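You operate a simulated robot arm through the tools that you are given. There is no shell and no other tool.

The job below is to be done with a simulated robot arm. You get a single attempt, and the scene is never put back.

JOB
Last the grey shoe on the post at its own size and the normal time.
Fine: set both before the stroke; the size is printed on the shoe. Post in, green lever to HOLD, press GO for one stroke, lever back to FREE.

The check looks at the end state, three seconds after you hand in, the way a careful person would. Anything else that was tipped, shoved, dropped, spilled or broken makes it a failure.

ROBOT AND FRAMES
A 6-joint arm with a two-finger gripper, fixed in place. Base frame: the origin is on the floor under the middle of its stand, x ahead of it, y to its left, z up; the work surface is at about z = 86. Lengths are in cm, angles in degrees, forces in N, time in s.
It reaches about 103.8 cm from its shoulder. Its first joint turns from -166.0 to 166.0 degrees. Payload 1.71 kg.
Tool frame: the origin (TCP) lies between the finger pads and is the grasp point; the fingertips stand 2 cm ahead of it; z points along the fingers, y is the line along which they close. The gripper opens to 9.6 cm; its body begins 11.3 cm behind the TCP.
Orientation is told as [roll, pitch, yaw] about the base's x, y, z axes, in that order, counted from this pose: with the fingers straight down and closing along the base's y, the tool's x points along the base's -x, its y along +y and its z along -z.

CONTROLS
- The arm moves only by the tool jog_arm. Its argument "rows" is a list of rows, each an object of numbers (a shift or turn left out is 0, a gripper value left out holds the last): "rx", "ry", "rz": the turn, a rotation vector about the base's x, y, z in degrees; "x", "y", "z": the shift along the base's x, y, z in cm; "gripper": the opening in per cent of the stroke, from 0 (shut) to 100 (fully open). In form: [{"rx": .., "ry": .., "rz": .., "x": .., "y": .., "z": .., "gripper": ..}, ...]. A call has 1 to 20 rows; each row is the pose to reach, as a shift and turn from the pose commanded when the call began. A row lasts 0.2 s, in which the tool goes at most 5 cm and 8.6 degrees; a call with a longer step from one row to the next is refused whole, and so is a gripper value outside its range. A pose out of reach is approached as far as the arm can. The call stops where the force on the tool passes 90 N (or 10 N more than at its start, if that is more) or the arm is blocked; 0.2 s more then pass. The fingers move at their own pace (about 4.5 cm/s each) and stop on an object; they squeeze with about 33 N. The grip force told is the motor's: it shows also when the fingers shut on nothing. Time passes only in rows, and 0.2 s behind the last, so rows that repeat a pose let the fingers close. It gives the time, the measured TCP pose, the force on the tool (base axes), the opening and the grip force at its end, in the units of the frame above (readings bear some noise), with the torque about the TCP (base axes, N m) and any sound that the robot's microphone picked up, and new pictures: "pictures" is both (left out), scene, wrist or none.
- Cameras (640 x 400 px; columns grow to the right, rows downward): "scene" is fixed at [5.08, -49.91, 165.2]; the picture's right is [0.28, -0.96, 0.00], its down [-0.52, -0.15, -0.84] and it looks along [0.81, 0.24, -0.54] (base axes); focal length 254 px, centre (320, 200). "wrist" rides on the gripper at [6.6, 1.4, -14.5] in the tool frame; the picture's right is [-0.21, 0.98, 0.00], its down [-0.88, -0.18, -0.45] and it looks along [-0.44, -0.09, 0.90] (tool axes); focal length 275 px, centre (320, 200). There is no depth. A picture from a camera that has moved, and an enlarged one, comes with that camera's place and axes in the base frame and with its lens.
- move_column(by): moves the trunk up (or, below 0, down) by that many cm; the arm rides with it, the base frame stays. It gives what a move gives, with no picture.
- enlarge(camera, box): a new picture of the part [left, top, right, bottom] of that camera's present view, enlarged. No time passes.
- sign_off(): hands the job in; it is judged then, once.

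Nothing tells you positions but the pictures and the camera data. Unless the task says otherwise, let go and move clear before handing in.

The tools are called after "Emit:" as name(argument=value, ...) on one line, values as JSON. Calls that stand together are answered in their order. jog_arm: Moves the arm, as the interface text tells. Its arguments: {"type":"object","properties":{"rows":{"type":"array","items":{"type":"object","properties":{"rx":{"type":"number"},"ry":{"type":"number"},"rz":{"type":"number"},"x":{"type":"number"},"y":{"type":"number"},"z":{"type":"number"},"gripper":{"type":"number"}}}},"pictures":{"type":"string","enum":["both","scene","wrist","none"]}},"required":["rows"]} The other tools are called the same way: move_column (by) moves the trunk up or down; enlarge (camera, box) takes an enlarged picture of a part of a camera's view; sign_off () hands the job in.

At the start:

```text
t: 0.0
tcp_pos: [59.54, -45.21, 151.42]
tcp_rot: [0.1, 0.2, 0.0]
ft_force: [0.3, 0.0, 0.5]
wrist_torque: [0.0, 0.05, -0.02]
width: 9.56
grasp_force: 0.0
trunk travel left (down, up): [-32.5, 6.5]
```

scene: 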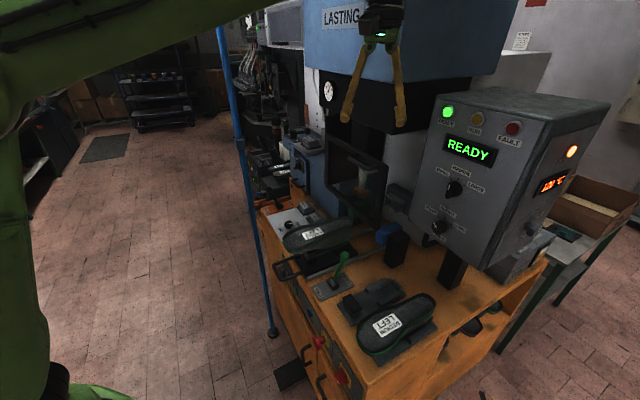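
wrist: 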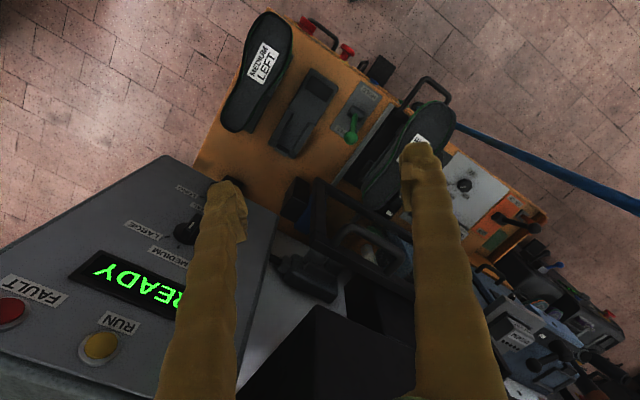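

I see a lasting machine with a control box (READY display, size knob, another knob), two shoes with printed labels, a green lever and a carriage. I'll take enlarged views first to read labels and locate things.

Emit:
enlarge(camera="scene", box=[400, 80, 620, 290])

Emit:
enlarge(camera="scene", box=[250, 180, 450, 380])

Emit:
enlarge(camera="wrist", box=[200, 0, 480, 220])

Emit:
enlarge(camera="wrist", box=[0, 150, 280, 400])

Emit:
enlarge(camera="wrist", box=[380, 80, 640, 280])

```text
1.90 times, centred on (510, 185) of scene
camera zoom: at [5.08, -49.91, 165.2], right [0.28, -0.96, 0.0], down [-0.52, -0.15, -0.84], along [0.81, 0.24, -0.54], focal length 485 px, centre (-42, 229)
```

zoom: 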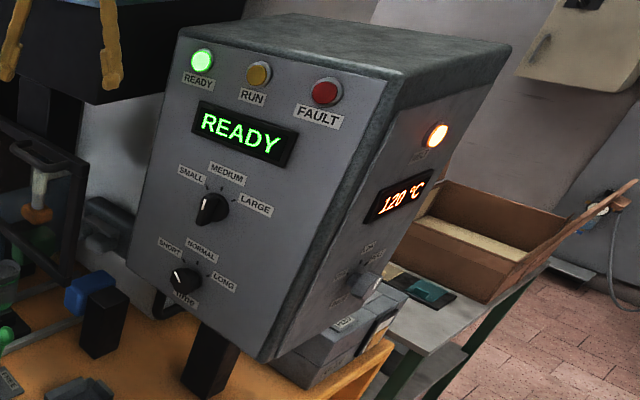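

```text
2.00 times, centred on (350, 280) of scene
camera zoom: at [5.08, -49.91, 165.2], right [0.28, -0.96, 0.0], down [-0.52, -0.15, -0.84], along [0.81, 0.24, -0.54], focal length 509 px, centre (260, 40)
```

zoom: 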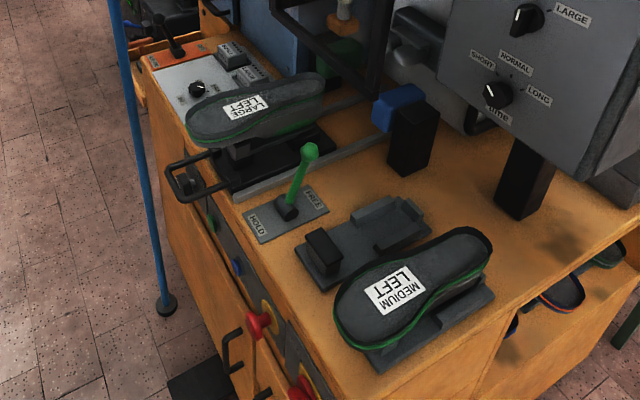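

```text
1.82 times, centred on (340, 110) of wrist
camera zoom: at [53.1, -43.79, 165.88], right [0.21, 0.98, 0.0], down [0.88, -0.18, 0.44], along [0.43, -0.09, -0.9], focal length 500 px, centre (284, 364)
```

zoom: 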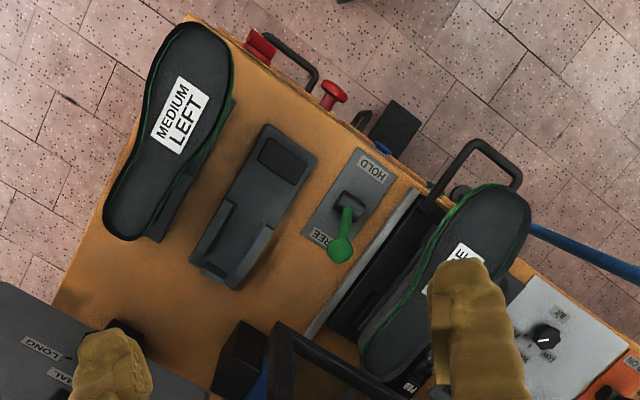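

```text
1.60 times, centred on (140, 275) of wrist
camera zoom: at [53.1, -43.79, 165.88], right [0.21, 0.98, 0.0], down [0.88, -0.18, 0.44], along [0.43, -0.09, -0.9], focal length 440 px, centre (608, 80)
```

zoom: 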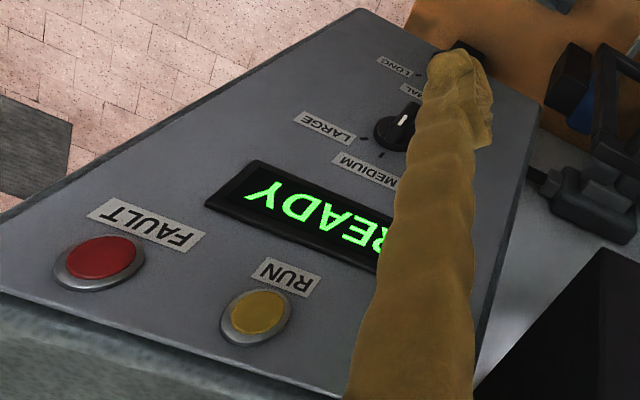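

```text
2.00 times, centred on (510, 180) of wrist
camera zoom: at [53.1, -43.79, 165.88], right [0.21, 0.98, 0.0], down [0.88, -0.18, 0.44], along [0.43, -0.09, -0.9], focal length 551 px, centre (-60, 240)
```

zoom: 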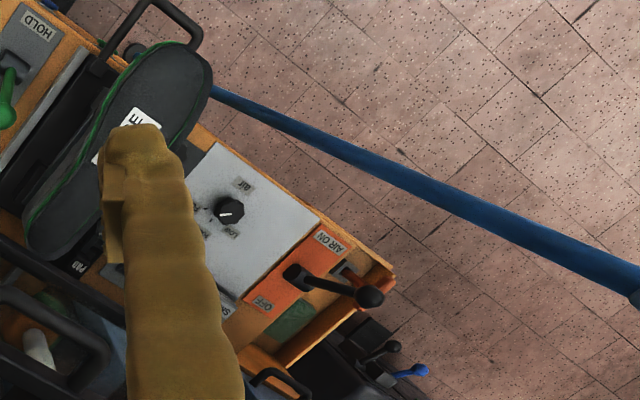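

The shoe on the handled slide reads LARGE LEFT; the size knob seems to point near one of SMALL/MEDIUM and the time knob near SHORT. I'll zoom further to read the knobs, GO button, and the other controls.

Emit:
enlarge(camera="scene", box=[425, 150, 505, 250])

Emit:
enlarge(camera="scene", box=[520, 130, 600, 260])

Emit:
enlarge(camera="scene", box=[250, 100, 420, 210])

Emit:
enlarge(camera="scene", box=[250, 200, 360, 300])

Emit:
enlarge(camera="scene", box=[280, 290, 400, 400])

Emit:
enlarge(camera="scene", box=[360, 200, 440, 280])

Emit:
enlarge(camera="wrist", box=[340, 80, 480, 220])

Emit:
enlarge(camera="wrist", box=[270, 170, 430, 310])

```text
4.00 times, centred on (465, 200) of scene
camera zoom: at [5.08, -49.91, 165.2], right [0.28, -0.96, 0.0], down [-0.52, -0.15, -0.84], along [0.81, 0.24, -0.54], focal length 1018 px, centre (-260, 200)
```

zoom: 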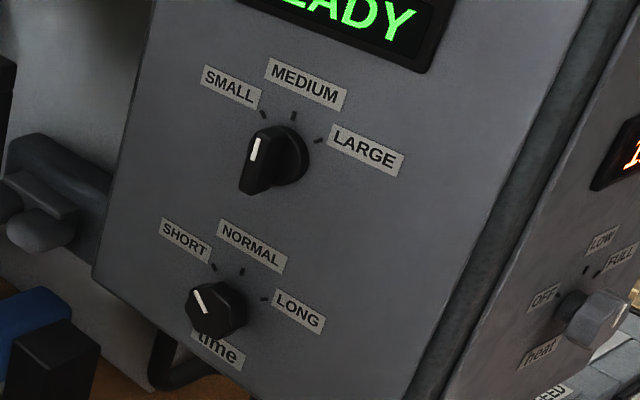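

```text
3.08 times, centred on (560, 195) of scene
camera zoom: at [5.08, -49.91, 165.2], right [0.28, -0.96, 0.0], down [-0.52, -0.15, -0.84], along [0.81, 0.24, -0.54], focal length 783 px, centre (-418, 215)
```

zoom: 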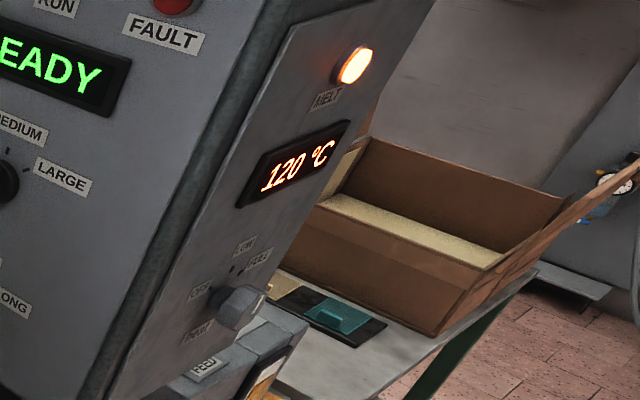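

```text
3.64 times, centred on (335, 155) of scene
camera zoom: at [5.08, -49.91, 165.2], right [0.28, -0.96, 0.0], down [-0.52, -0.15, -0.84], along [0.81, 0.24, -0.54], focal length 926 px, centre (266, 364)
```

zoom: 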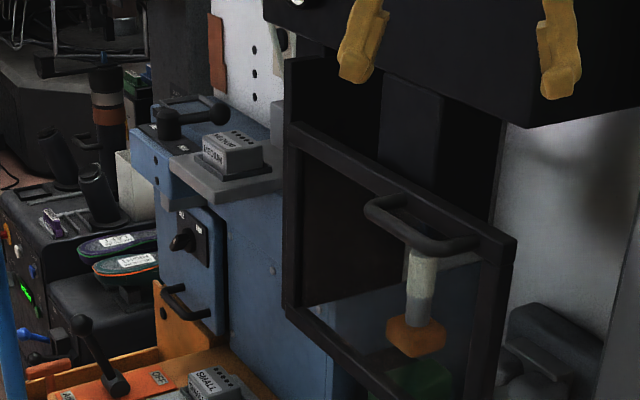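

```text
4.00 times, centred on (305, 250) of scene
camera zoom: at [5.08, -49.91, 165.2], right [0.28, -0.96, 0.0], down [-0.52, -0.15, -0.84], along [0.81, 0.24, -0.54], focal length 1018 px, centre (380, 0)
```

zoom: 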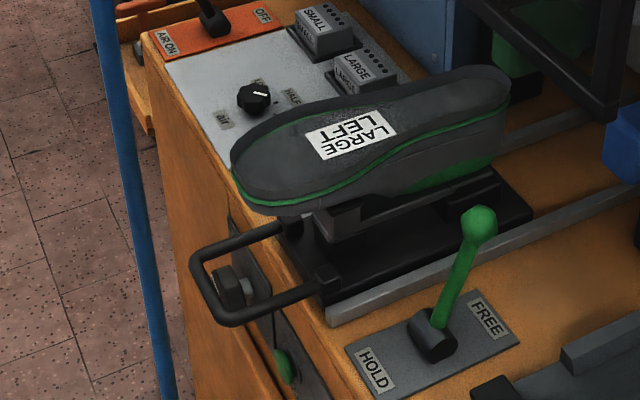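

```text
3.64 times, centred on (340, 345) of scene
camera zoom: at [5.08, -49.91, 165.2], right [0.28, -0.96, 0.0], down [-0.52, -0.15, -0.84], along [0.81, 0.24, -0.54], focal length 926 px, centre (247, -327)
```

zoom: 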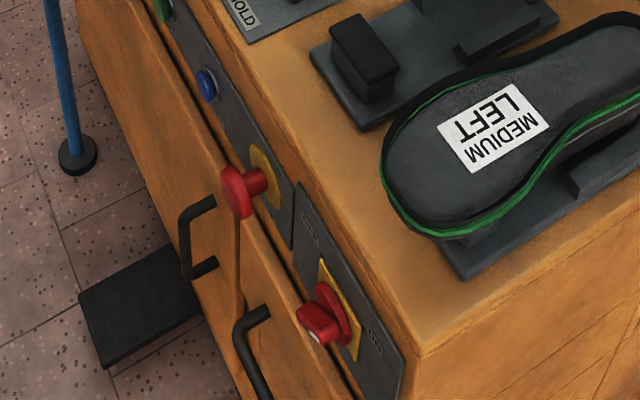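

```text
5.00 times, centred on (400, 240) of scene
camera zoom: at [5.08, -49.91, 165.2], right [0.28, -0.96, 0.0], down [-0.52, -0.15, -0.84], along [0.81, 0.24, -0.54], focal length 1272 px, centre (-80, 0)
```

zoom: 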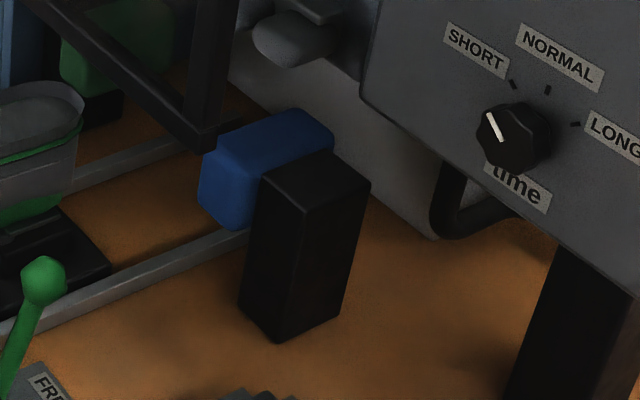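

```text
2.86 times, centred on (410, 150) of wrist
camera zoom: at [53.1, -43.79, 165.88], right [0.21, 0.98, 0.0], down [0.88, -0.18, 0.44], along [0.43, -0.09, -0.9], focal length 786 px, centre (63, 343)
```

zoom: 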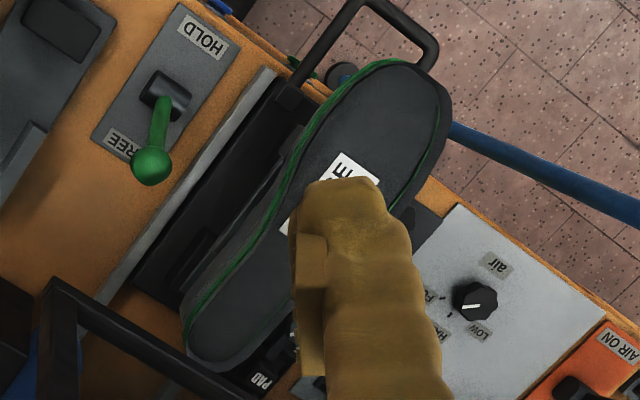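

```text
2.86 times, centred on (350, 240) of wrist
camera zoom: at [53.1, -43.79, 165.88], right [0.21, 0.98, 0.0], down [0.88, -0.18, 0.44], along [0.43, -0.09, -0.9], focal length 786 px, centre (234, 86)
```

zoom: 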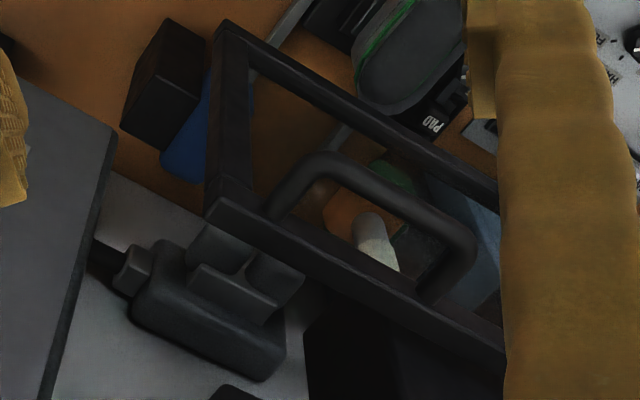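

The post shoe is LARGE, the time has to be NORMAL, and the machine faces the robot at a heading of about -47°. I'll back off and turn the gripper toward the machine so the wrist camera can look at the panels.

Emit:
jog_arm(rows=[{"x": -2.4, "y": 2.5, "rz": -6.66}, {"x": -4.8, "y": 5, "rz": -13.3}, {"x": -7.2, "y": 7.5, "rz": -20}, {"x": -9.6, "y": 10, "rz": -26.6}, {"x": -12, "y": 12.5, "rz": -33.3}, {"x": -14.4, "y": 15, "rz": -40}, {"x": -16.3, "y": 17.3, "rz": -46.6}, {"x": -16.3, "y": 17.3, "rz": -46.6}], pictures="both")

```text
t: 1.8
tcp_pos: [40.92, -27.9, 152.09]
tcp_rot: [-0.1, -0.8, -46.6]
ft_force: [-0.8, 0.7, 0.4]
wrist_torque: [-0.08, -0.05, -0.02]
width: 9.63
grasp_force: 0.0
trunk travel left (down, up): [-32.5, 6.5]
camera wrist: at [37.36, -21.92, 166.52], right [0.85, 0.52, 0.0], down [0.46, -0.76, 0.46], along [0.24, -0.39, -0.89], focal length 275 px, centre (320, 200)
```

scene: 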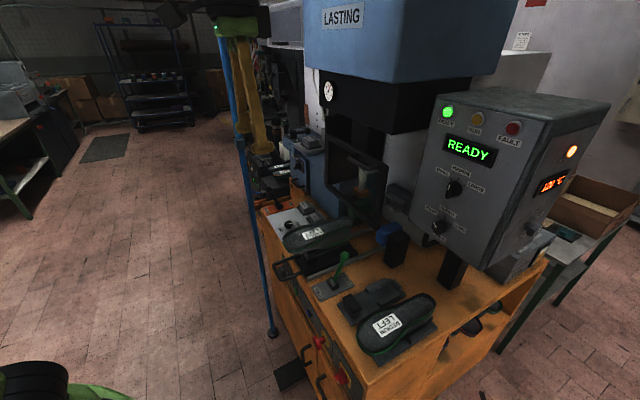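
wrist: 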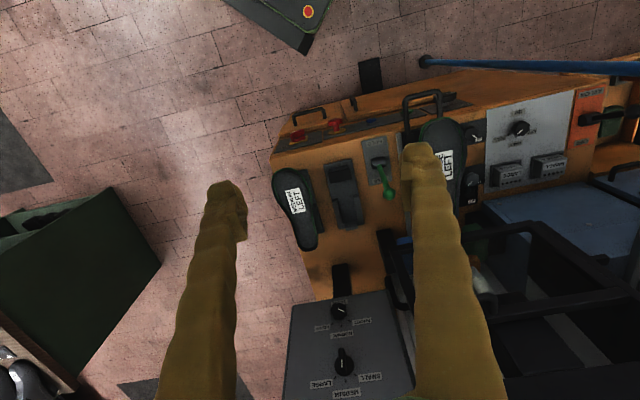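

The wrist camera now looks down at the machine from the operator side. I'll pitch the gripper forward to see the control face and the front panel.

Emit:
jog_arm(rows=[{"rx": -5, "ry": -4.7}, {"rx": -10, "ry": -9.4}, {"rx": -15, "ry": -14.1}, {"rx": -20, "ry": -18.8}, {"rx": -25, "ry": -23.5}, {"rx": -30, "ry": -28.2}, {"rx": -30, "ry": -28.2}], pictures="wrist")

```text
t: 3.4
tcp_pos: [41.31, -27.8, 152.28]
tcp_rot: [-0.4, -42.2, -46.5]
ft_force: [0.3, 1.1, 0.9]
wrist_torque: [-0.03, 0.02, 0.01]
width: 9.58
grasp_force: 0.1
trunk travel left (down, up): [-32.5, 6.5]
camera wrist: at [32.25, -16.13, 158.61], right [0.82, 0.56, 0.13], down [0.11, -0.38, 0.92], along [0.57, -0.74, -0.37], focal length 275 px, centre (320, 200)
```

wrist: 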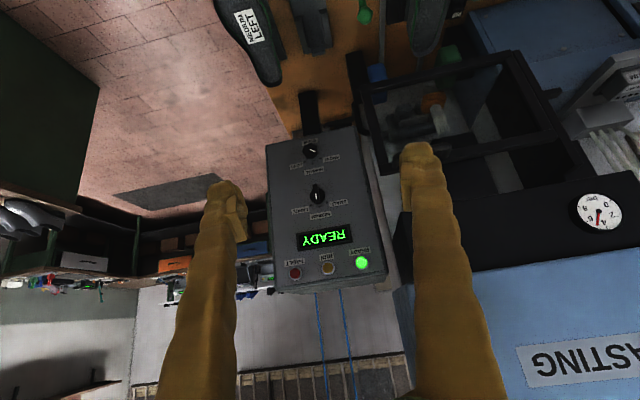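

The control face is in view (upside-down). I'll zoom in on it and on the guard/post area.

Emit:
enlarge(camera="wrist", box=[260, 130, 390, 290])

Emit:
enlarge(camera="wrist", box=[340, 0, 560, 170])

```text
2.50 times, centred on (325, 210) of wrist
camera zoom: at [32.25, -16.13, 158.61], right [0.82, 0.56, 0.13], down [0.11, -0.38, 0.92], along [0.57, -0.74, -0.37], focal length 688 px, centre (308, 175)
```

zoom: 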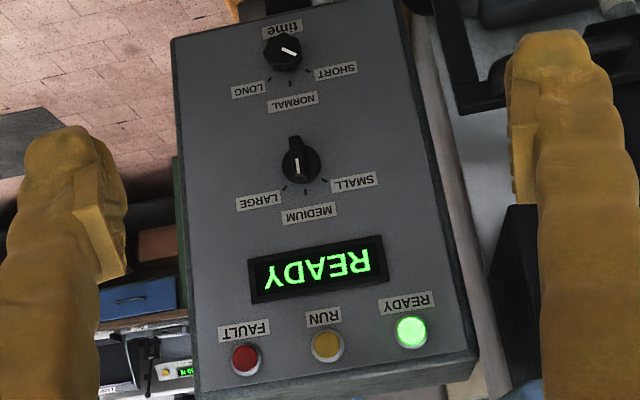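

```text
2.35 times, centred on (450, 85) of wrist
camera zoom: at [32.25, -16.13, 158.61], right [0.82, 0.56, 0.13], down [0.11, -0.38, 0.92], along [0.57, -0.74, -0.37], focal length 648 px, centre (14, 471)
```

zoom: 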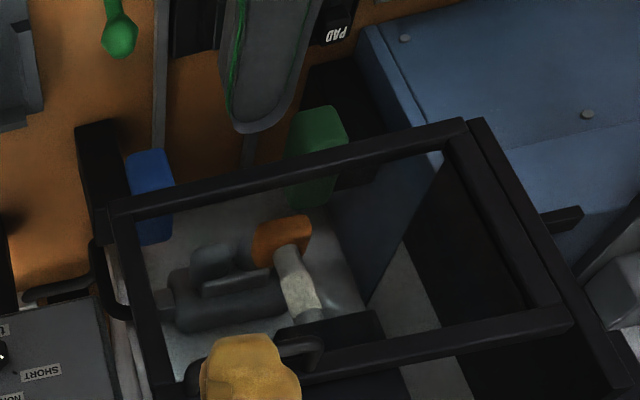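

Size is at MEDIUM (needs LARGE, one step clockwise) and time is at SHORT (needs NORMAL, one step clockwise). I'll lower the trunk to look at the front panel for the GO button.

Emit:
move_column(by=-25)

Emit:
jog_arm(rows=[{"rx": 5, "ry": 4.7}, {"rx": 10, "ry": 9.4}, {"rx": 12, "ry": 11.3}, {"rx": 12, "ry": 11.3}], pictures="both")

```text
t: 6.0
tcp_pos: [41.16, -27.85, 127.33]
tcp_rot: [-0.3, -42.1, -46.5]
ft_force: [-0.2, 0.3, 0.2]
wrist_torque: [-0.01, 0.01, 0.02]
width: 9.57
grasp_force: 0.1
trunk travel left (down, up): [-7.5, 31.5]
```

```text
t: 7.0
tcp_pos: [41.04, -27.86, 127.2]
tcp_rot: [-0.2, -25.5, -46.5]
ft_force: [-0.3, -0.5, -0.1]
wrist_torque: [-0.02, -0.01, 0.01]
width: 9.57
grasp_force: 0.1
trunk travel left (down, up): [-7.5, 31.5]
camera wrist: at [33.74, -18.01, 137.47], right [0.84, 0.54, 0.09], down [0.28, -0.56, 0.78], along [0.47, -0.63, -0.62], focal length 275 px, centre (320, 200)
```

scene: 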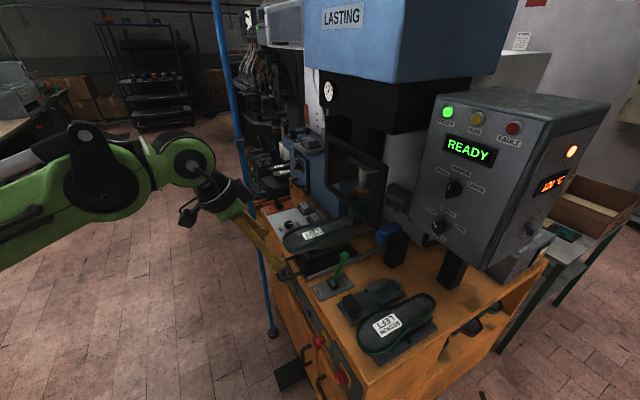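
wrist: 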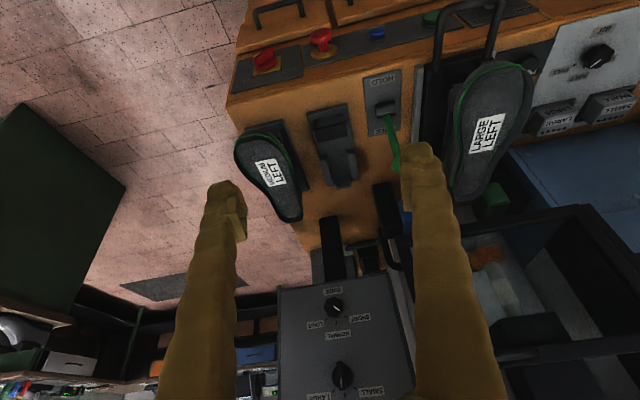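

Emit:
enlarge(camera="wrist", box=[230, 0, 400, 110])

Emit:
enlarge(camera="wrist", box=[340, 0, 500, 100])

Emit:
enlarge(camera="wrist", box=[360, 40, 560, 240])

Emit:
enlarge(camera="wrist", box=[500, 0, 640, 150])

Emit:
enlarge(camera="wrist", box=[270, 270, 420, 400])

```text
3.64 times, centred on (315, 55) of wrist
camera zoom: at [33.74, -18.01, 137.47], right [0.84, 0.54, 0.09], down [0.28, -0.56, 0.78], along [0.47, -0.63, -0.62], focal length 1001 px, centre (338, 727)
```

zoom: 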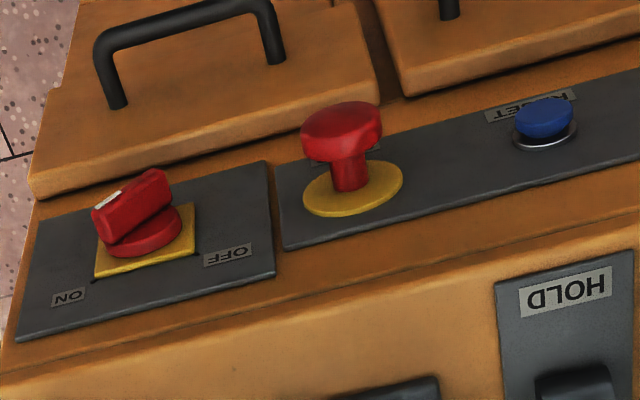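

```text
4.00 times, centred on (420, 50) of wrist
camera zoom: at [33.74, -18.01, 137.47], right [0.84, 0.54, 0.09], down [0.28, -0.56, 0.78], along [0.47, -0.63, -0.62], focal length 1101 px, centre (-80, 800)
```

zoom: 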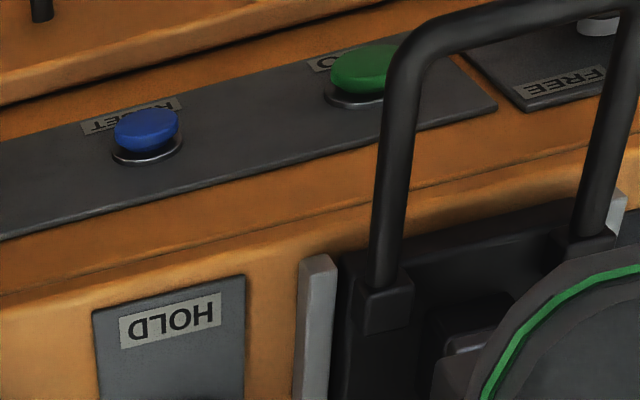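

```text
2.00 times, centred on (460, 140) of wrist
camera zoom: at [33.74, -18.01, 137.47], right [0.84, 0.54, 0.09], down [0.28, -0.56, 0.78], along [0.47, -0.63, -0.62], focal length 551 px, centre (40, 320)
```

zoom: 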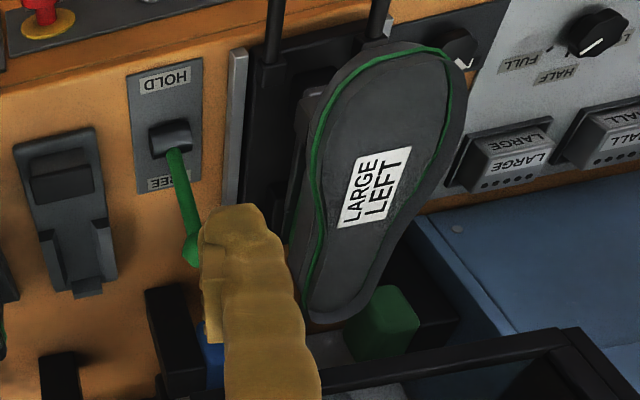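

```text
2.67 times, centred on (570, 75) of wrist
camera zoom: at [33.74, -18.01, 137.47], right [0.84, 0.54, 0.09], down [0.28, -0.56, 0.78], along [0.47, -0.63, -0.62], focal length 734 px, centre (-347, 533)
```

zoom: 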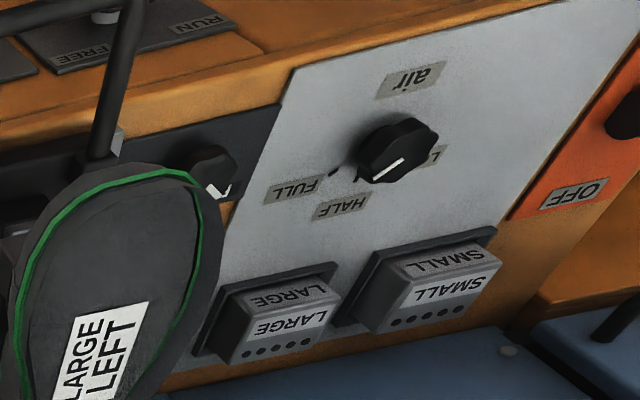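

```text
3.08 times, centred on (345, 335) of wrist
camera zoom: at [33.74, -18.01, 137.47], right [0.84, 0.54, 0.09], down [0.28, -0.56, 0.78], along [0.47, -0.63, -0.62], focal length 847 px, centre (243, -215)
```

zoom: 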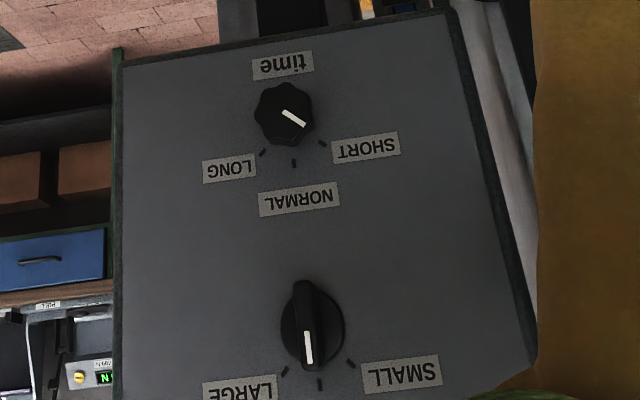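

Controls are now clear: the green GO button and blue RESET are on the front strip below the handle, and the lever runs HOLD (front) to FREE (back). I'll move left for a closer look at GO, the FREE/RUN plate and the PAD area.

Emit:
jog_arm(rows=[{"x": 2.2, "y": 3.5, "z": -1}, {"x": 4.4, "y": 7, "z": -2}, {"x": 6.6, "y": 10.5, "z": -3}, {"x": 8.8, "y": 14, "z": -4}, {"x": 11.1, "y": 17.3, "z": -5}, {"x": 11.1, "y": 17.3, "z": -5}], pictures="both")

```text
t: 8.4
tcp_pos: [52.09, -10.6, 122.32]
tcp_rot: [-0.2, -25.5, -46.5]
ft_force: [-0.4, 0.3, -0.4]
wrist_torque: [-0.01, 0.01, -0.02]
width: 9.59
grasp_force: 0.1
trunk travel left (down, up): [-7.5, 31.5]
camera wrist: at [44.85, -0.78, 132.48], right [0.84, 0.54, 0.09], down [0.28, -0.56, 0.78], along [0.47, -0.63, -0.62], focal length 275 px, centre (320, 200)
```

scene: 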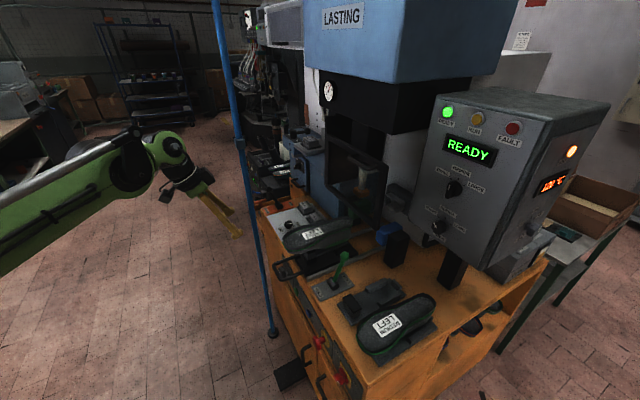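
wrist: 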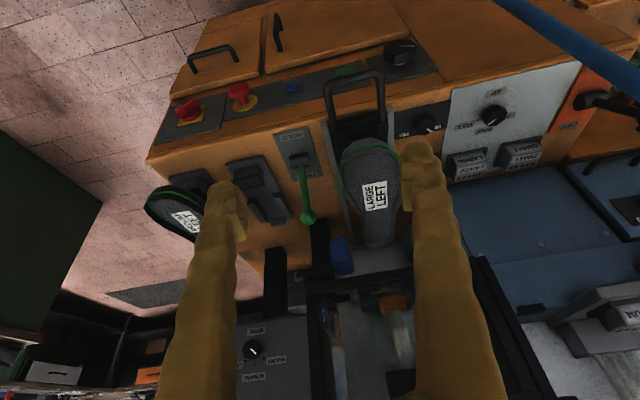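

Emit:
enlarge(camera="wrist", box=[270, 30, 450, 150])

Emit:
enlarge(camera="wrist", box=[380, 80, 580, 200])

Emit:
enlarge(camera="wrist", box=[260, 110, 420, 290])

Emit:
enlarge(camera="wrist", box=[300, 200, 500, 400])

Emit:
enlarge(camera="wrist", box=[500, 220, 640, 400])

```text
3.33 times, centred on (360, 90) of wrist
camera zoom: at [44.85, -0.78, 132.48], right [0.84, 0.54, 0.09], down [0.28, -0.56, 0.78], along [0.47, -0.63, -0.62], focal length 918 px, centre (187, 567)
```

zoom: 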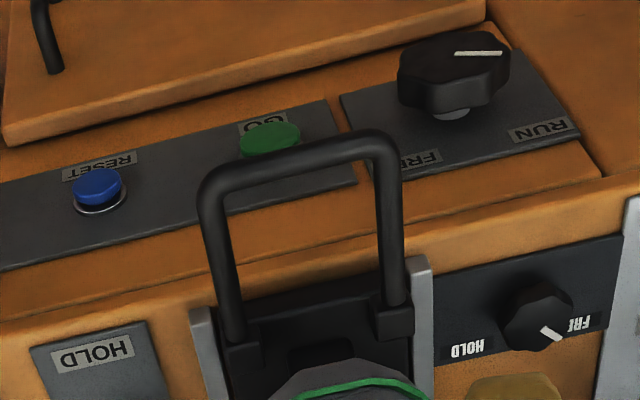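

```text
3.20 times, centred on (480, 140) of wrist
camera zoom: at [44.85, -0.78, 132.48], right [0.84, 0.54, 0.09], down [0.28, -0.56, 0.78], along [0.47, -0.63, -0.62], focal length 881 px, centre (-192, 392)
```

zoom: 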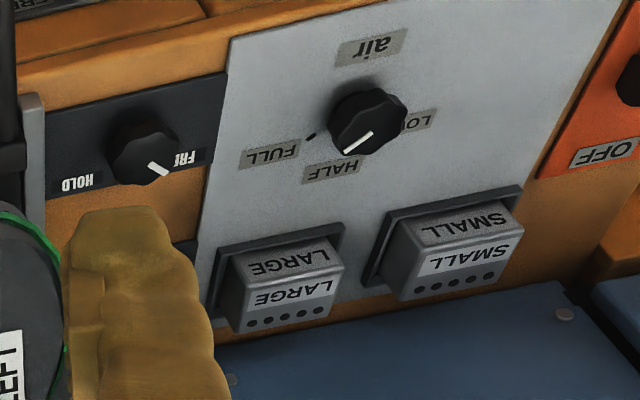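

```text
2.22 times, centred on (340, 200) of wrist
camera zoom: at [44.85, -0.78, 132.48], right [0.84, 0.54, 0.09], down [0.28, -0.56, 0.78], along [0.47, -0.63, -0.62], focal length 612 px, centre (276, 200)
```

zoom: 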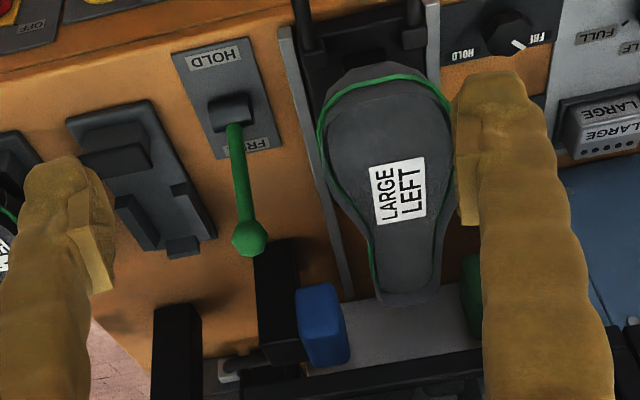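

```text
2.00 times, centred on (400, 300) of wrist
camera zoom: at [44.85, -0.78, 132.48], right [0.84, 0.54, 0.09], down [0.28, -0.56, 0.78], along [0.47, -0.63, -0.62], focal length 551 px, centre (160, 0)
```

zoom: 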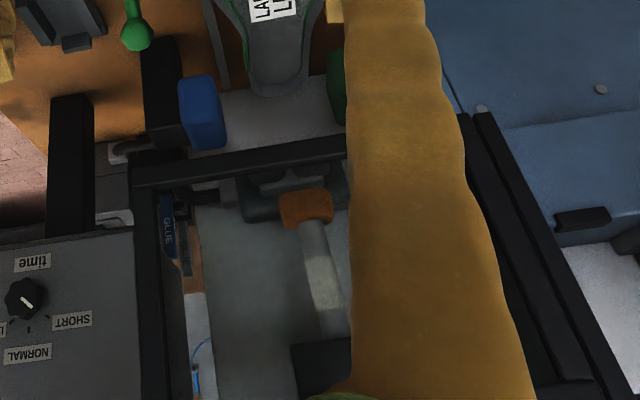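

```text
2.22 times, centred on (570, 310) of wrist
camera zoom: at [44.85, -0.78, 132.48], right [0.84, 0.54, 0.09], down [0.28, -0.56, 0.78], along [0.47, -0.63, -0.62], focal length 612 px, centre (-236, -44)
```

zoom: 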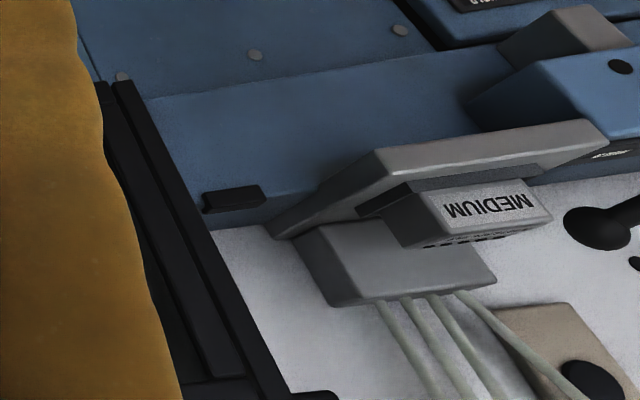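

The size/time knobs are on the vertical box face (about i = 98.7 cm inward along heading -45°), the carriage rails run along the same heading, and GO is at about (68.5, -20.3, 75.7). I'll do the knobs first: swing over in front of the control box with the fingers turned horizontal.

Emit:
jog_arm(rows=[{"x": 0.6, "y": -4.4, "z": 1, "rx": -4.7, "ry": -4.4}, {"x": 1.2, "y": -8.8, "z": 2, "rx": -9.4, "ry": -8.9}, {"x": 1.9, "y": -13.2, "z": 3, "rx": -14, "ry": -13.3}, {"x": 2.5, "y": -17.6, "z": 4, "rx": -18.7, "ry": -17.8}, {"x": 3.1, "y": -22, "z": 5, "rx": -23.4, "ry": -22.2}, {"x": 3.8, "y": -26.4, "z": 6, "rx": -28.1, "ry": -26.6}, {"x": 4.4, "y": -30.8, "z": 7, "rx": -32.8, "ry": -31.1}, {"x": 5, "y": -35.2, "z": 8, "rx": -37.4, "ry": -35.5}, {"x": 5.7, "y": -39.6, "z": 8.5, "rx": -42.1, "ry": -40}, {"x": 6.4, "y": -44.1, "z": 9, "rx": -46.8, "ry": -44.4}, {"x": 6.4, "y": -44.1, "z": 9, "rx": -46.8, "ry": -44.4}], pictures="both")

```text
t: 10.8
tcp_pos: [58.44, -54.56, 131.33]
tcp_rot: [11.8, -89.5, -58.3]
ft_force: [0.6, 1.1, -0.4]
wrist_torque: [-0.03, 0.0, -0.04]
width: 9.62
grasp_force: 0.1
out of reach, approached as far as the arm can: row 10
trunk travel left (down, up): [-7.5, 31.5]
camera wrist: at [49.5, -42.95, 124.83], right [0.71, 0.67, 0.21], down [-0.44, 0.19, 0.88], along [0.55, -0.72, 0.43], focal length 275 px, centre (320, 200)
```

scene: 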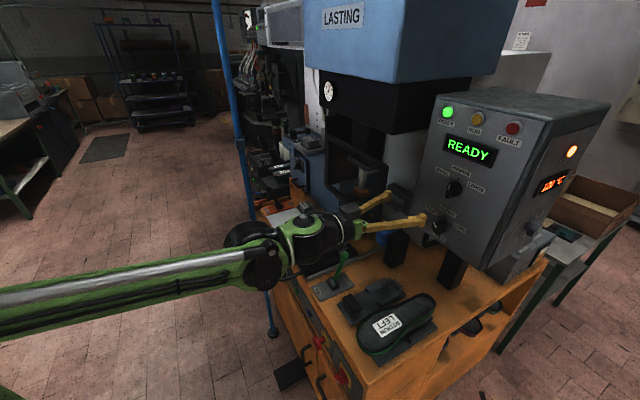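
wrist: 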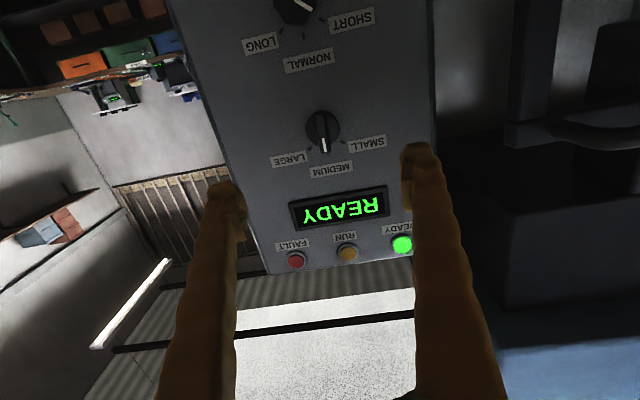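

The size knob sits straight ahead of the gripper. I'll straighten the heading to -45° and advance part way, checking reach.

Emit:
jog_arm(rows=[{"x": 2.2, "y": -2.1, "rz": 0.5}, {"x": 4.3, "y": -4.2, "rz": 1}, {"x": 6.4, "y": -6.3, "rz": 1.5}, {"x": 8.5, "y": -8.4, "rz": 1.5}, {"x": 8.5, "y": -8.4, "rz": 1.5}], pictures="wrist")

```text
t: 12.0
tcp_pos: [67.15, -62.99, 131.35]
tcp_rot: [0.1, -89.3, -45.3]
ft_force: [0.5, 0.5, -0.1]
wrist_torque: [-0.02, -0.02, -0.03]
width: 9.61
grasp_force: 0.1
trunk travel left (down, up): [-7.5, 31.5]
camera wrist: at [57.82, -51.62, 124.98], right [0.7, 0.69, 0.21], down [-0.44, 0.18, 0.88], along [0.57, -0.7, 0.42], focal length 275 px, centre (320, 200)
```

wrist: 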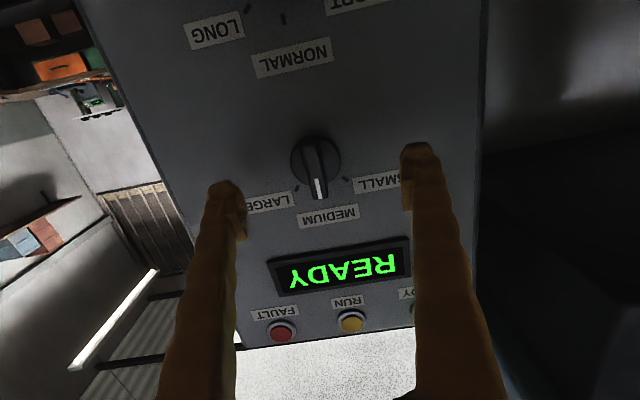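

Emit:
enlarge(camera="wrist", box=[240, 110, 400, 230])

Emit:
enlarge(camera="scene", box=[330, 150, 500, 270])

```text
3.33 times, centred on (320, 170) of wrist
camera zoom: at [57.82, -51.62, 124.98], right [0.7, 0.69, 0.21], down [-0.44, 0.18, 0.88], along [0.57, -0.7, 0.42], focal length 918 px, centre (320, 300)
```

zoom: 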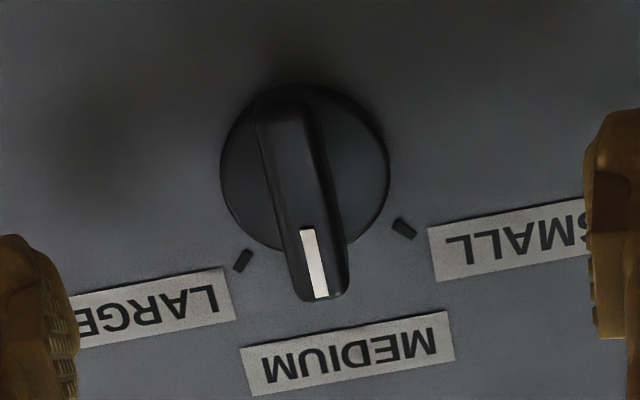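

```text
3.33 times, centred on (415, 210) of scene
camera zoom: at [5.08, -49.91, 165.2], right [0.28, -0.96, 0.0], down [-0.52, -0.15, -0.84], along [0.81, 0.24, -0.54], focal length 848 px, centre (3, 167)
```

zoom: 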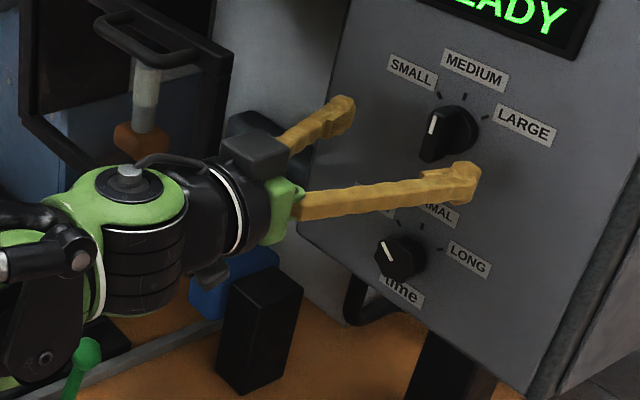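

The knob bar is upright (MEDIUM) and well centred. I'll advance so the fingertips straddle the bar, then close on it.

Emit:
jog_arm(rows=[{"x": 1.0, "y": -1.2}, {"x": 2.0, "y": -2.4}, {"x": 2.0, "y": -2.4, "gripper": 0}, {"x": 2.0, "y": -2.4, "gripper": 0}, {"x": 2.0, "y": -2.4, "gripper": 0}, {"x": 2.0, "y": -2.4, "gripper": 0}, {"x": 2.0, "y": -2.4, "gripper": 0}, {"x": 2.0, "y": -2.4, "gripper": 0}, {"x": 2.0, "y": -2.4, "gripper": 0}], pictures="both")

```text
t: 14.0
tcp_pos: [69.13, -65.51, 131.42]
tcp_rot: [-0.4, -89.4, -44.7]
ft_force: [3.2, 0.7, 1.8]
wrist_torque: [-0.03, -0.07, 0.08]
width: 1.25
grasp_force: 35.4
trunk travel left (down, up): [-7.5, 31.5]
camera wrist: at [59.8, -54.17, 124.93], right [0.69, 0.69, 0.21], down [-0.44, 0.18, 0.88], along [0.57, -0.7, 0.43], focal length 275 px, centre (320, 200)
```

scene: 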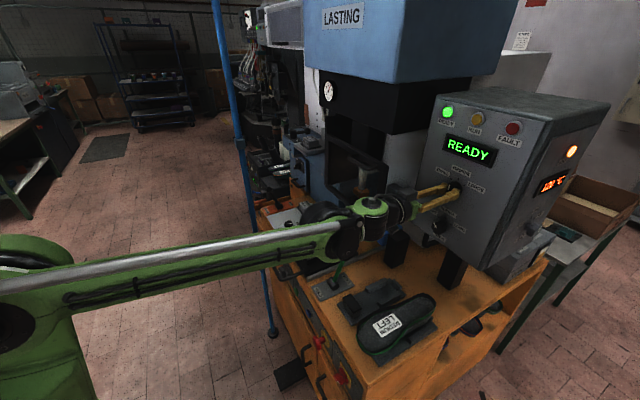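
wrist: 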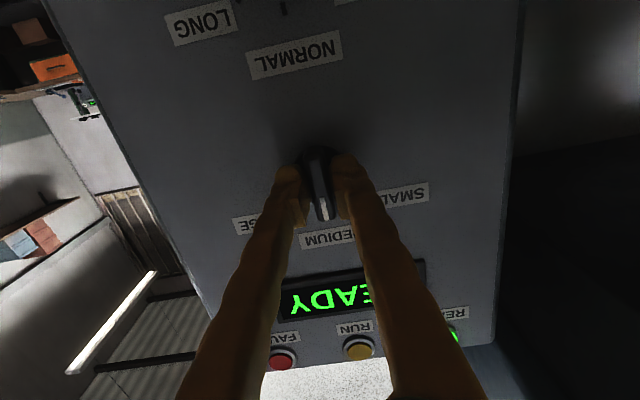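

The bar is gripped firmly (1.25 cm). The LARGE tick is roughly 43° clockwise, so I'll turn the tool about the inward axis.

Emit:
jog_arm(rows=[{"rx": 5.3, "ry": -5.3}, {"rx": 10.6, "ry": -10.6}, {"rx": 15.9, "ry": -15.9}, {"rx": 21.2, "ry": -21.2}, {"rx": 26.5, "ry": -26.5}, {"rx": 30.4, "ry": -30.4}, {"rx": 30.4, "ry": -30.4}, {"rx": 30.4, "ry": -30.4}], pictures="both")

```text
t: 15.8
tcp_pos: [69.18, -65.34, 131.27]
tcp_rot: [89.7, -47.0, -134.8]
ft_force: [25.6, -4.6, 38.2]
wrist_torque: [-0.31, -0.21, 0.16]
width: 1.22
grasp_force: 34.8
trunk travel left (down, up): [-7.5, 31.5]
camera wrist: at [62.74, -51.17, 127.47], right [0.41, 0.41, 0.82], down [-0.83, -0.2, 0.52], along [0.38, -0.89, 0.25], focal length 275 px, centre (320, 200)
```

scene: 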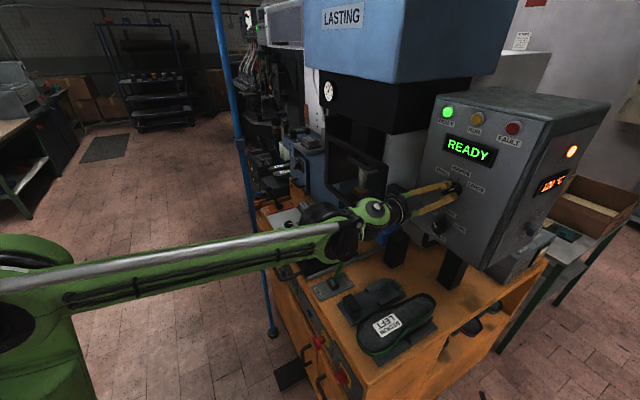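
wrist: 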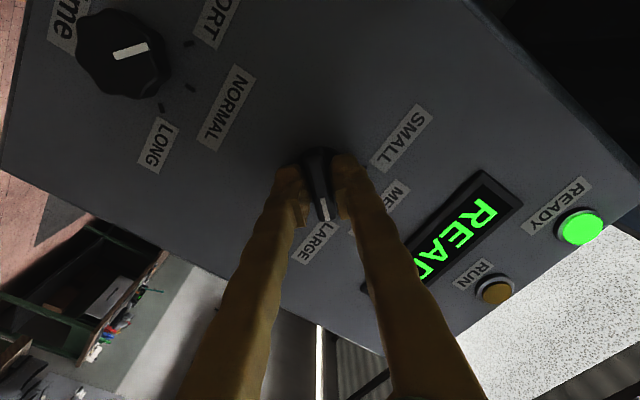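

Emit:
enlarge(camera="wrist", box=[240, 120, 400, 270])

Emit:
enlarge(camera="scene", box=[415, 150, 505, 260])

```text
2.67 times, centred on (320, 195) of wrist
camera zoom: at [62.74, -51.17, 127.47], right [0.41, 0.41, 0.82], down [-0.83, -0.2, 0.52], along [0.38, -0.89, 0.25], focal length 734 px, centre (320, 213)
```

zoom: 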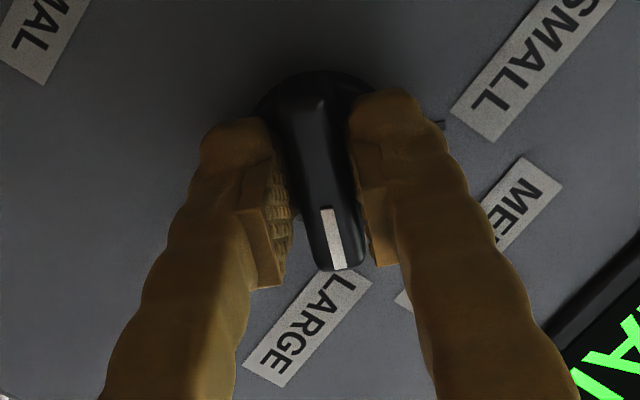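

```text
3.64 times, centred on (460, 205) of scene
camera zoom: at [5.08, -49.91, 165.2], right [0.28, -0.96, 0.0], down [-0.52, -0.15, -0.84], along [0.81, 0.24, -0.54], focal length 926 px, centre (-189, 182)
```

zoom: 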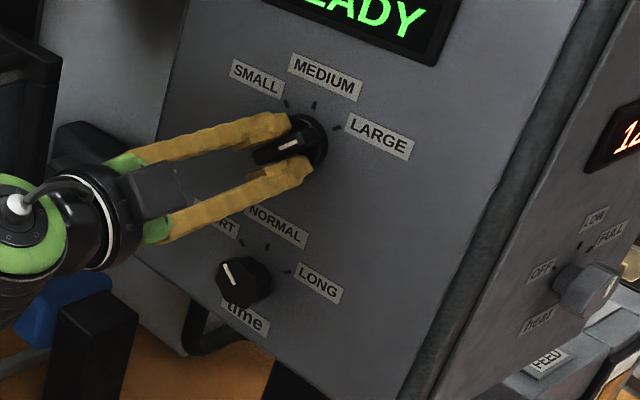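

The pointer looks on LARGE. I'll open, back off straight out, and check it stays.

Emit:
jog_arm(rows=[{"gripper": 100}, {"gripper": 100}, {"gripper": 100}, {"gripper": 100}, {"x": -2.5, "y": 2.5, "gripper": 100}, {"x": -5, "y": 5, "gripper": 100}, {"x": -7.5, "y": 7.5, "gripper": 100}, {"x": -7.5, "y": 7.5, "gripper": 100}], pictures="wrist")

Emit:
enlarge(camera="wrist", box=[220, 80, 420, 230])

Emit:
enlarge(camera="scene", box=[415, 150, 505, 260])

```text
t: 17.6
tcp_pos: [61.44, -58.25, 131.14]
tcp_rot: [89.7, -47.1, -134.9]
ft_force: [-0.8, -0.2, 0.1]
wrist_torque: [0.01, 0.01, 0.06]
width: 9.57
grasp_force: 0.1
trunk travel left (down, up): [-7.5, 31.5]
camera wrist: at [55.21, -43.96, 127.27], right [0.41, 0.4, 0.82], down [-0.83, -0.2, 0.52], along [0.38, -0.89, 0.25], focal length 275 px, centre (320, 200)
```

wrist: 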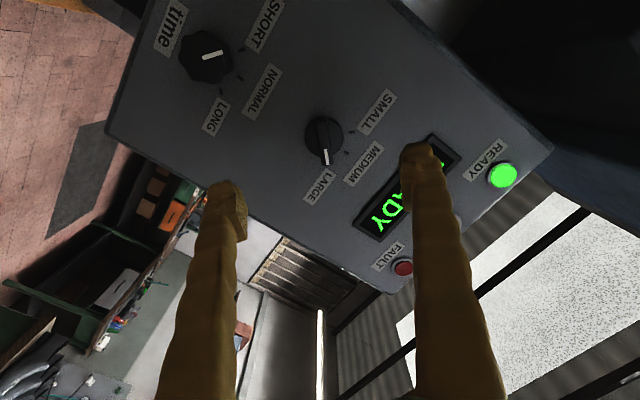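

```text
2.67 times, centred on (320, 155) of wrist
camera zoom: at [55.21, -43.96, 127.27], right [0.41, 0.4, 0.82], down [-0.83, -0.2, 0.52], along [0.38, -0.89, 0.25], focal length 734 px, centre (320, 320)
```

zoom: 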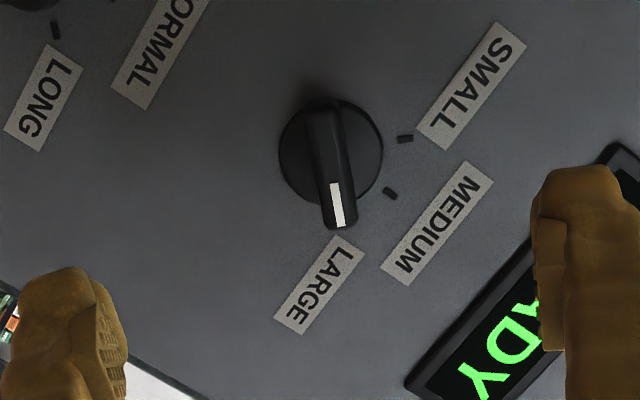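

```text
3.64 times, centred on (460, 205) of scene
camera zoom: at [5.08, -49.91, 165.2], right [0.28, -0.96, 0.0], down [-0.52, -0.15, -0.84], along [0.81, 0.24, -0.54], focal length 926 px, centre (-189, 182)
```

zoom: 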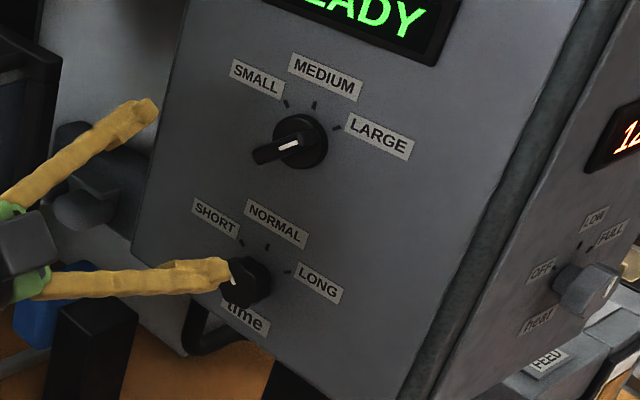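

Size now points to LARGE (ticks are 45° apart and the bar lines up). Next I'll roll the gripper back level and drop in front of the time knob at about z = 118.9.

Emit:
jog_arm(rows=[{"z": -2, "rx": -5.1, "ry": 5.1}, {"z": -4, "rx": -10.2, "ry": 10.2}, {"z": -6, "rx": -15.3, "ry": 15.3}, {"z": -8, "rx": -20.4, "ry": 20.4}, {"z": -10, "rx": -25.5, "ry": 25.5, "x": 0.2, "y": 0.2}, {"z": -12.2, "rx": -30.4, "ry": 30.4, "x": 0.3, "y": 0.3}, {"z": -12.2, "rx": -30.4, "ry": 30.4, "x": 0.3, "y": 0.3}], pictures="wrist")

Emit:
enlarge(camera="wrist", box=[220, 60, 420, 200])

```text
t: 19.2
tcp_pos: [61.86, -57.78, 118.96]
tcp_rot: [-6.8, -89.3, -38.1]
ft_force: [1.2, 0.5, -0.8]
wrist_torque: [0.0, 0.01, 0.0]
width: 9.6
grasp_force: 0.1
trunk travel left (down, up): [-7.5, 31.5]
camera wrist: at [52.53, -46.4, 112.64], right [0.7, 0.69, 0.2], down [-0.44, 0.18, 0.88], along [0.57, -0.7, 0.43], focal length 275 px, centre (320, 200)
```

wrist: 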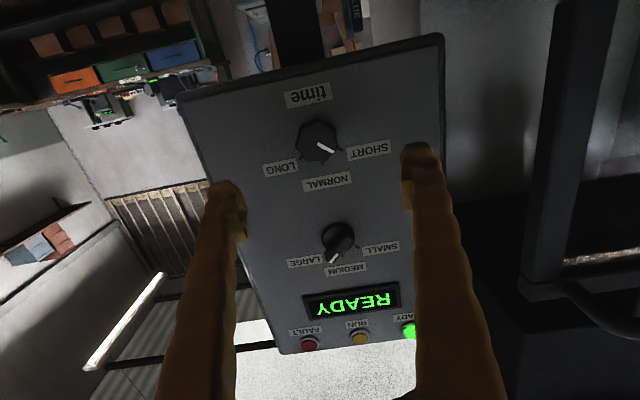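

```text
2.86 times, centred on (320, 130) of wrist
camera zoom: at [52.53, -46.4, 112.64], right [0.7, 0.69, 0.2], down [-0.44, 0.18, 0.88], along [0.57, -0.7, 0.43], focal length 786 px, centre (320, 400)
```

zoom: 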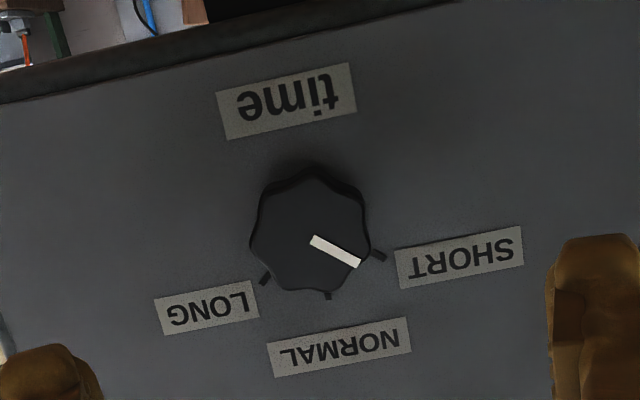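

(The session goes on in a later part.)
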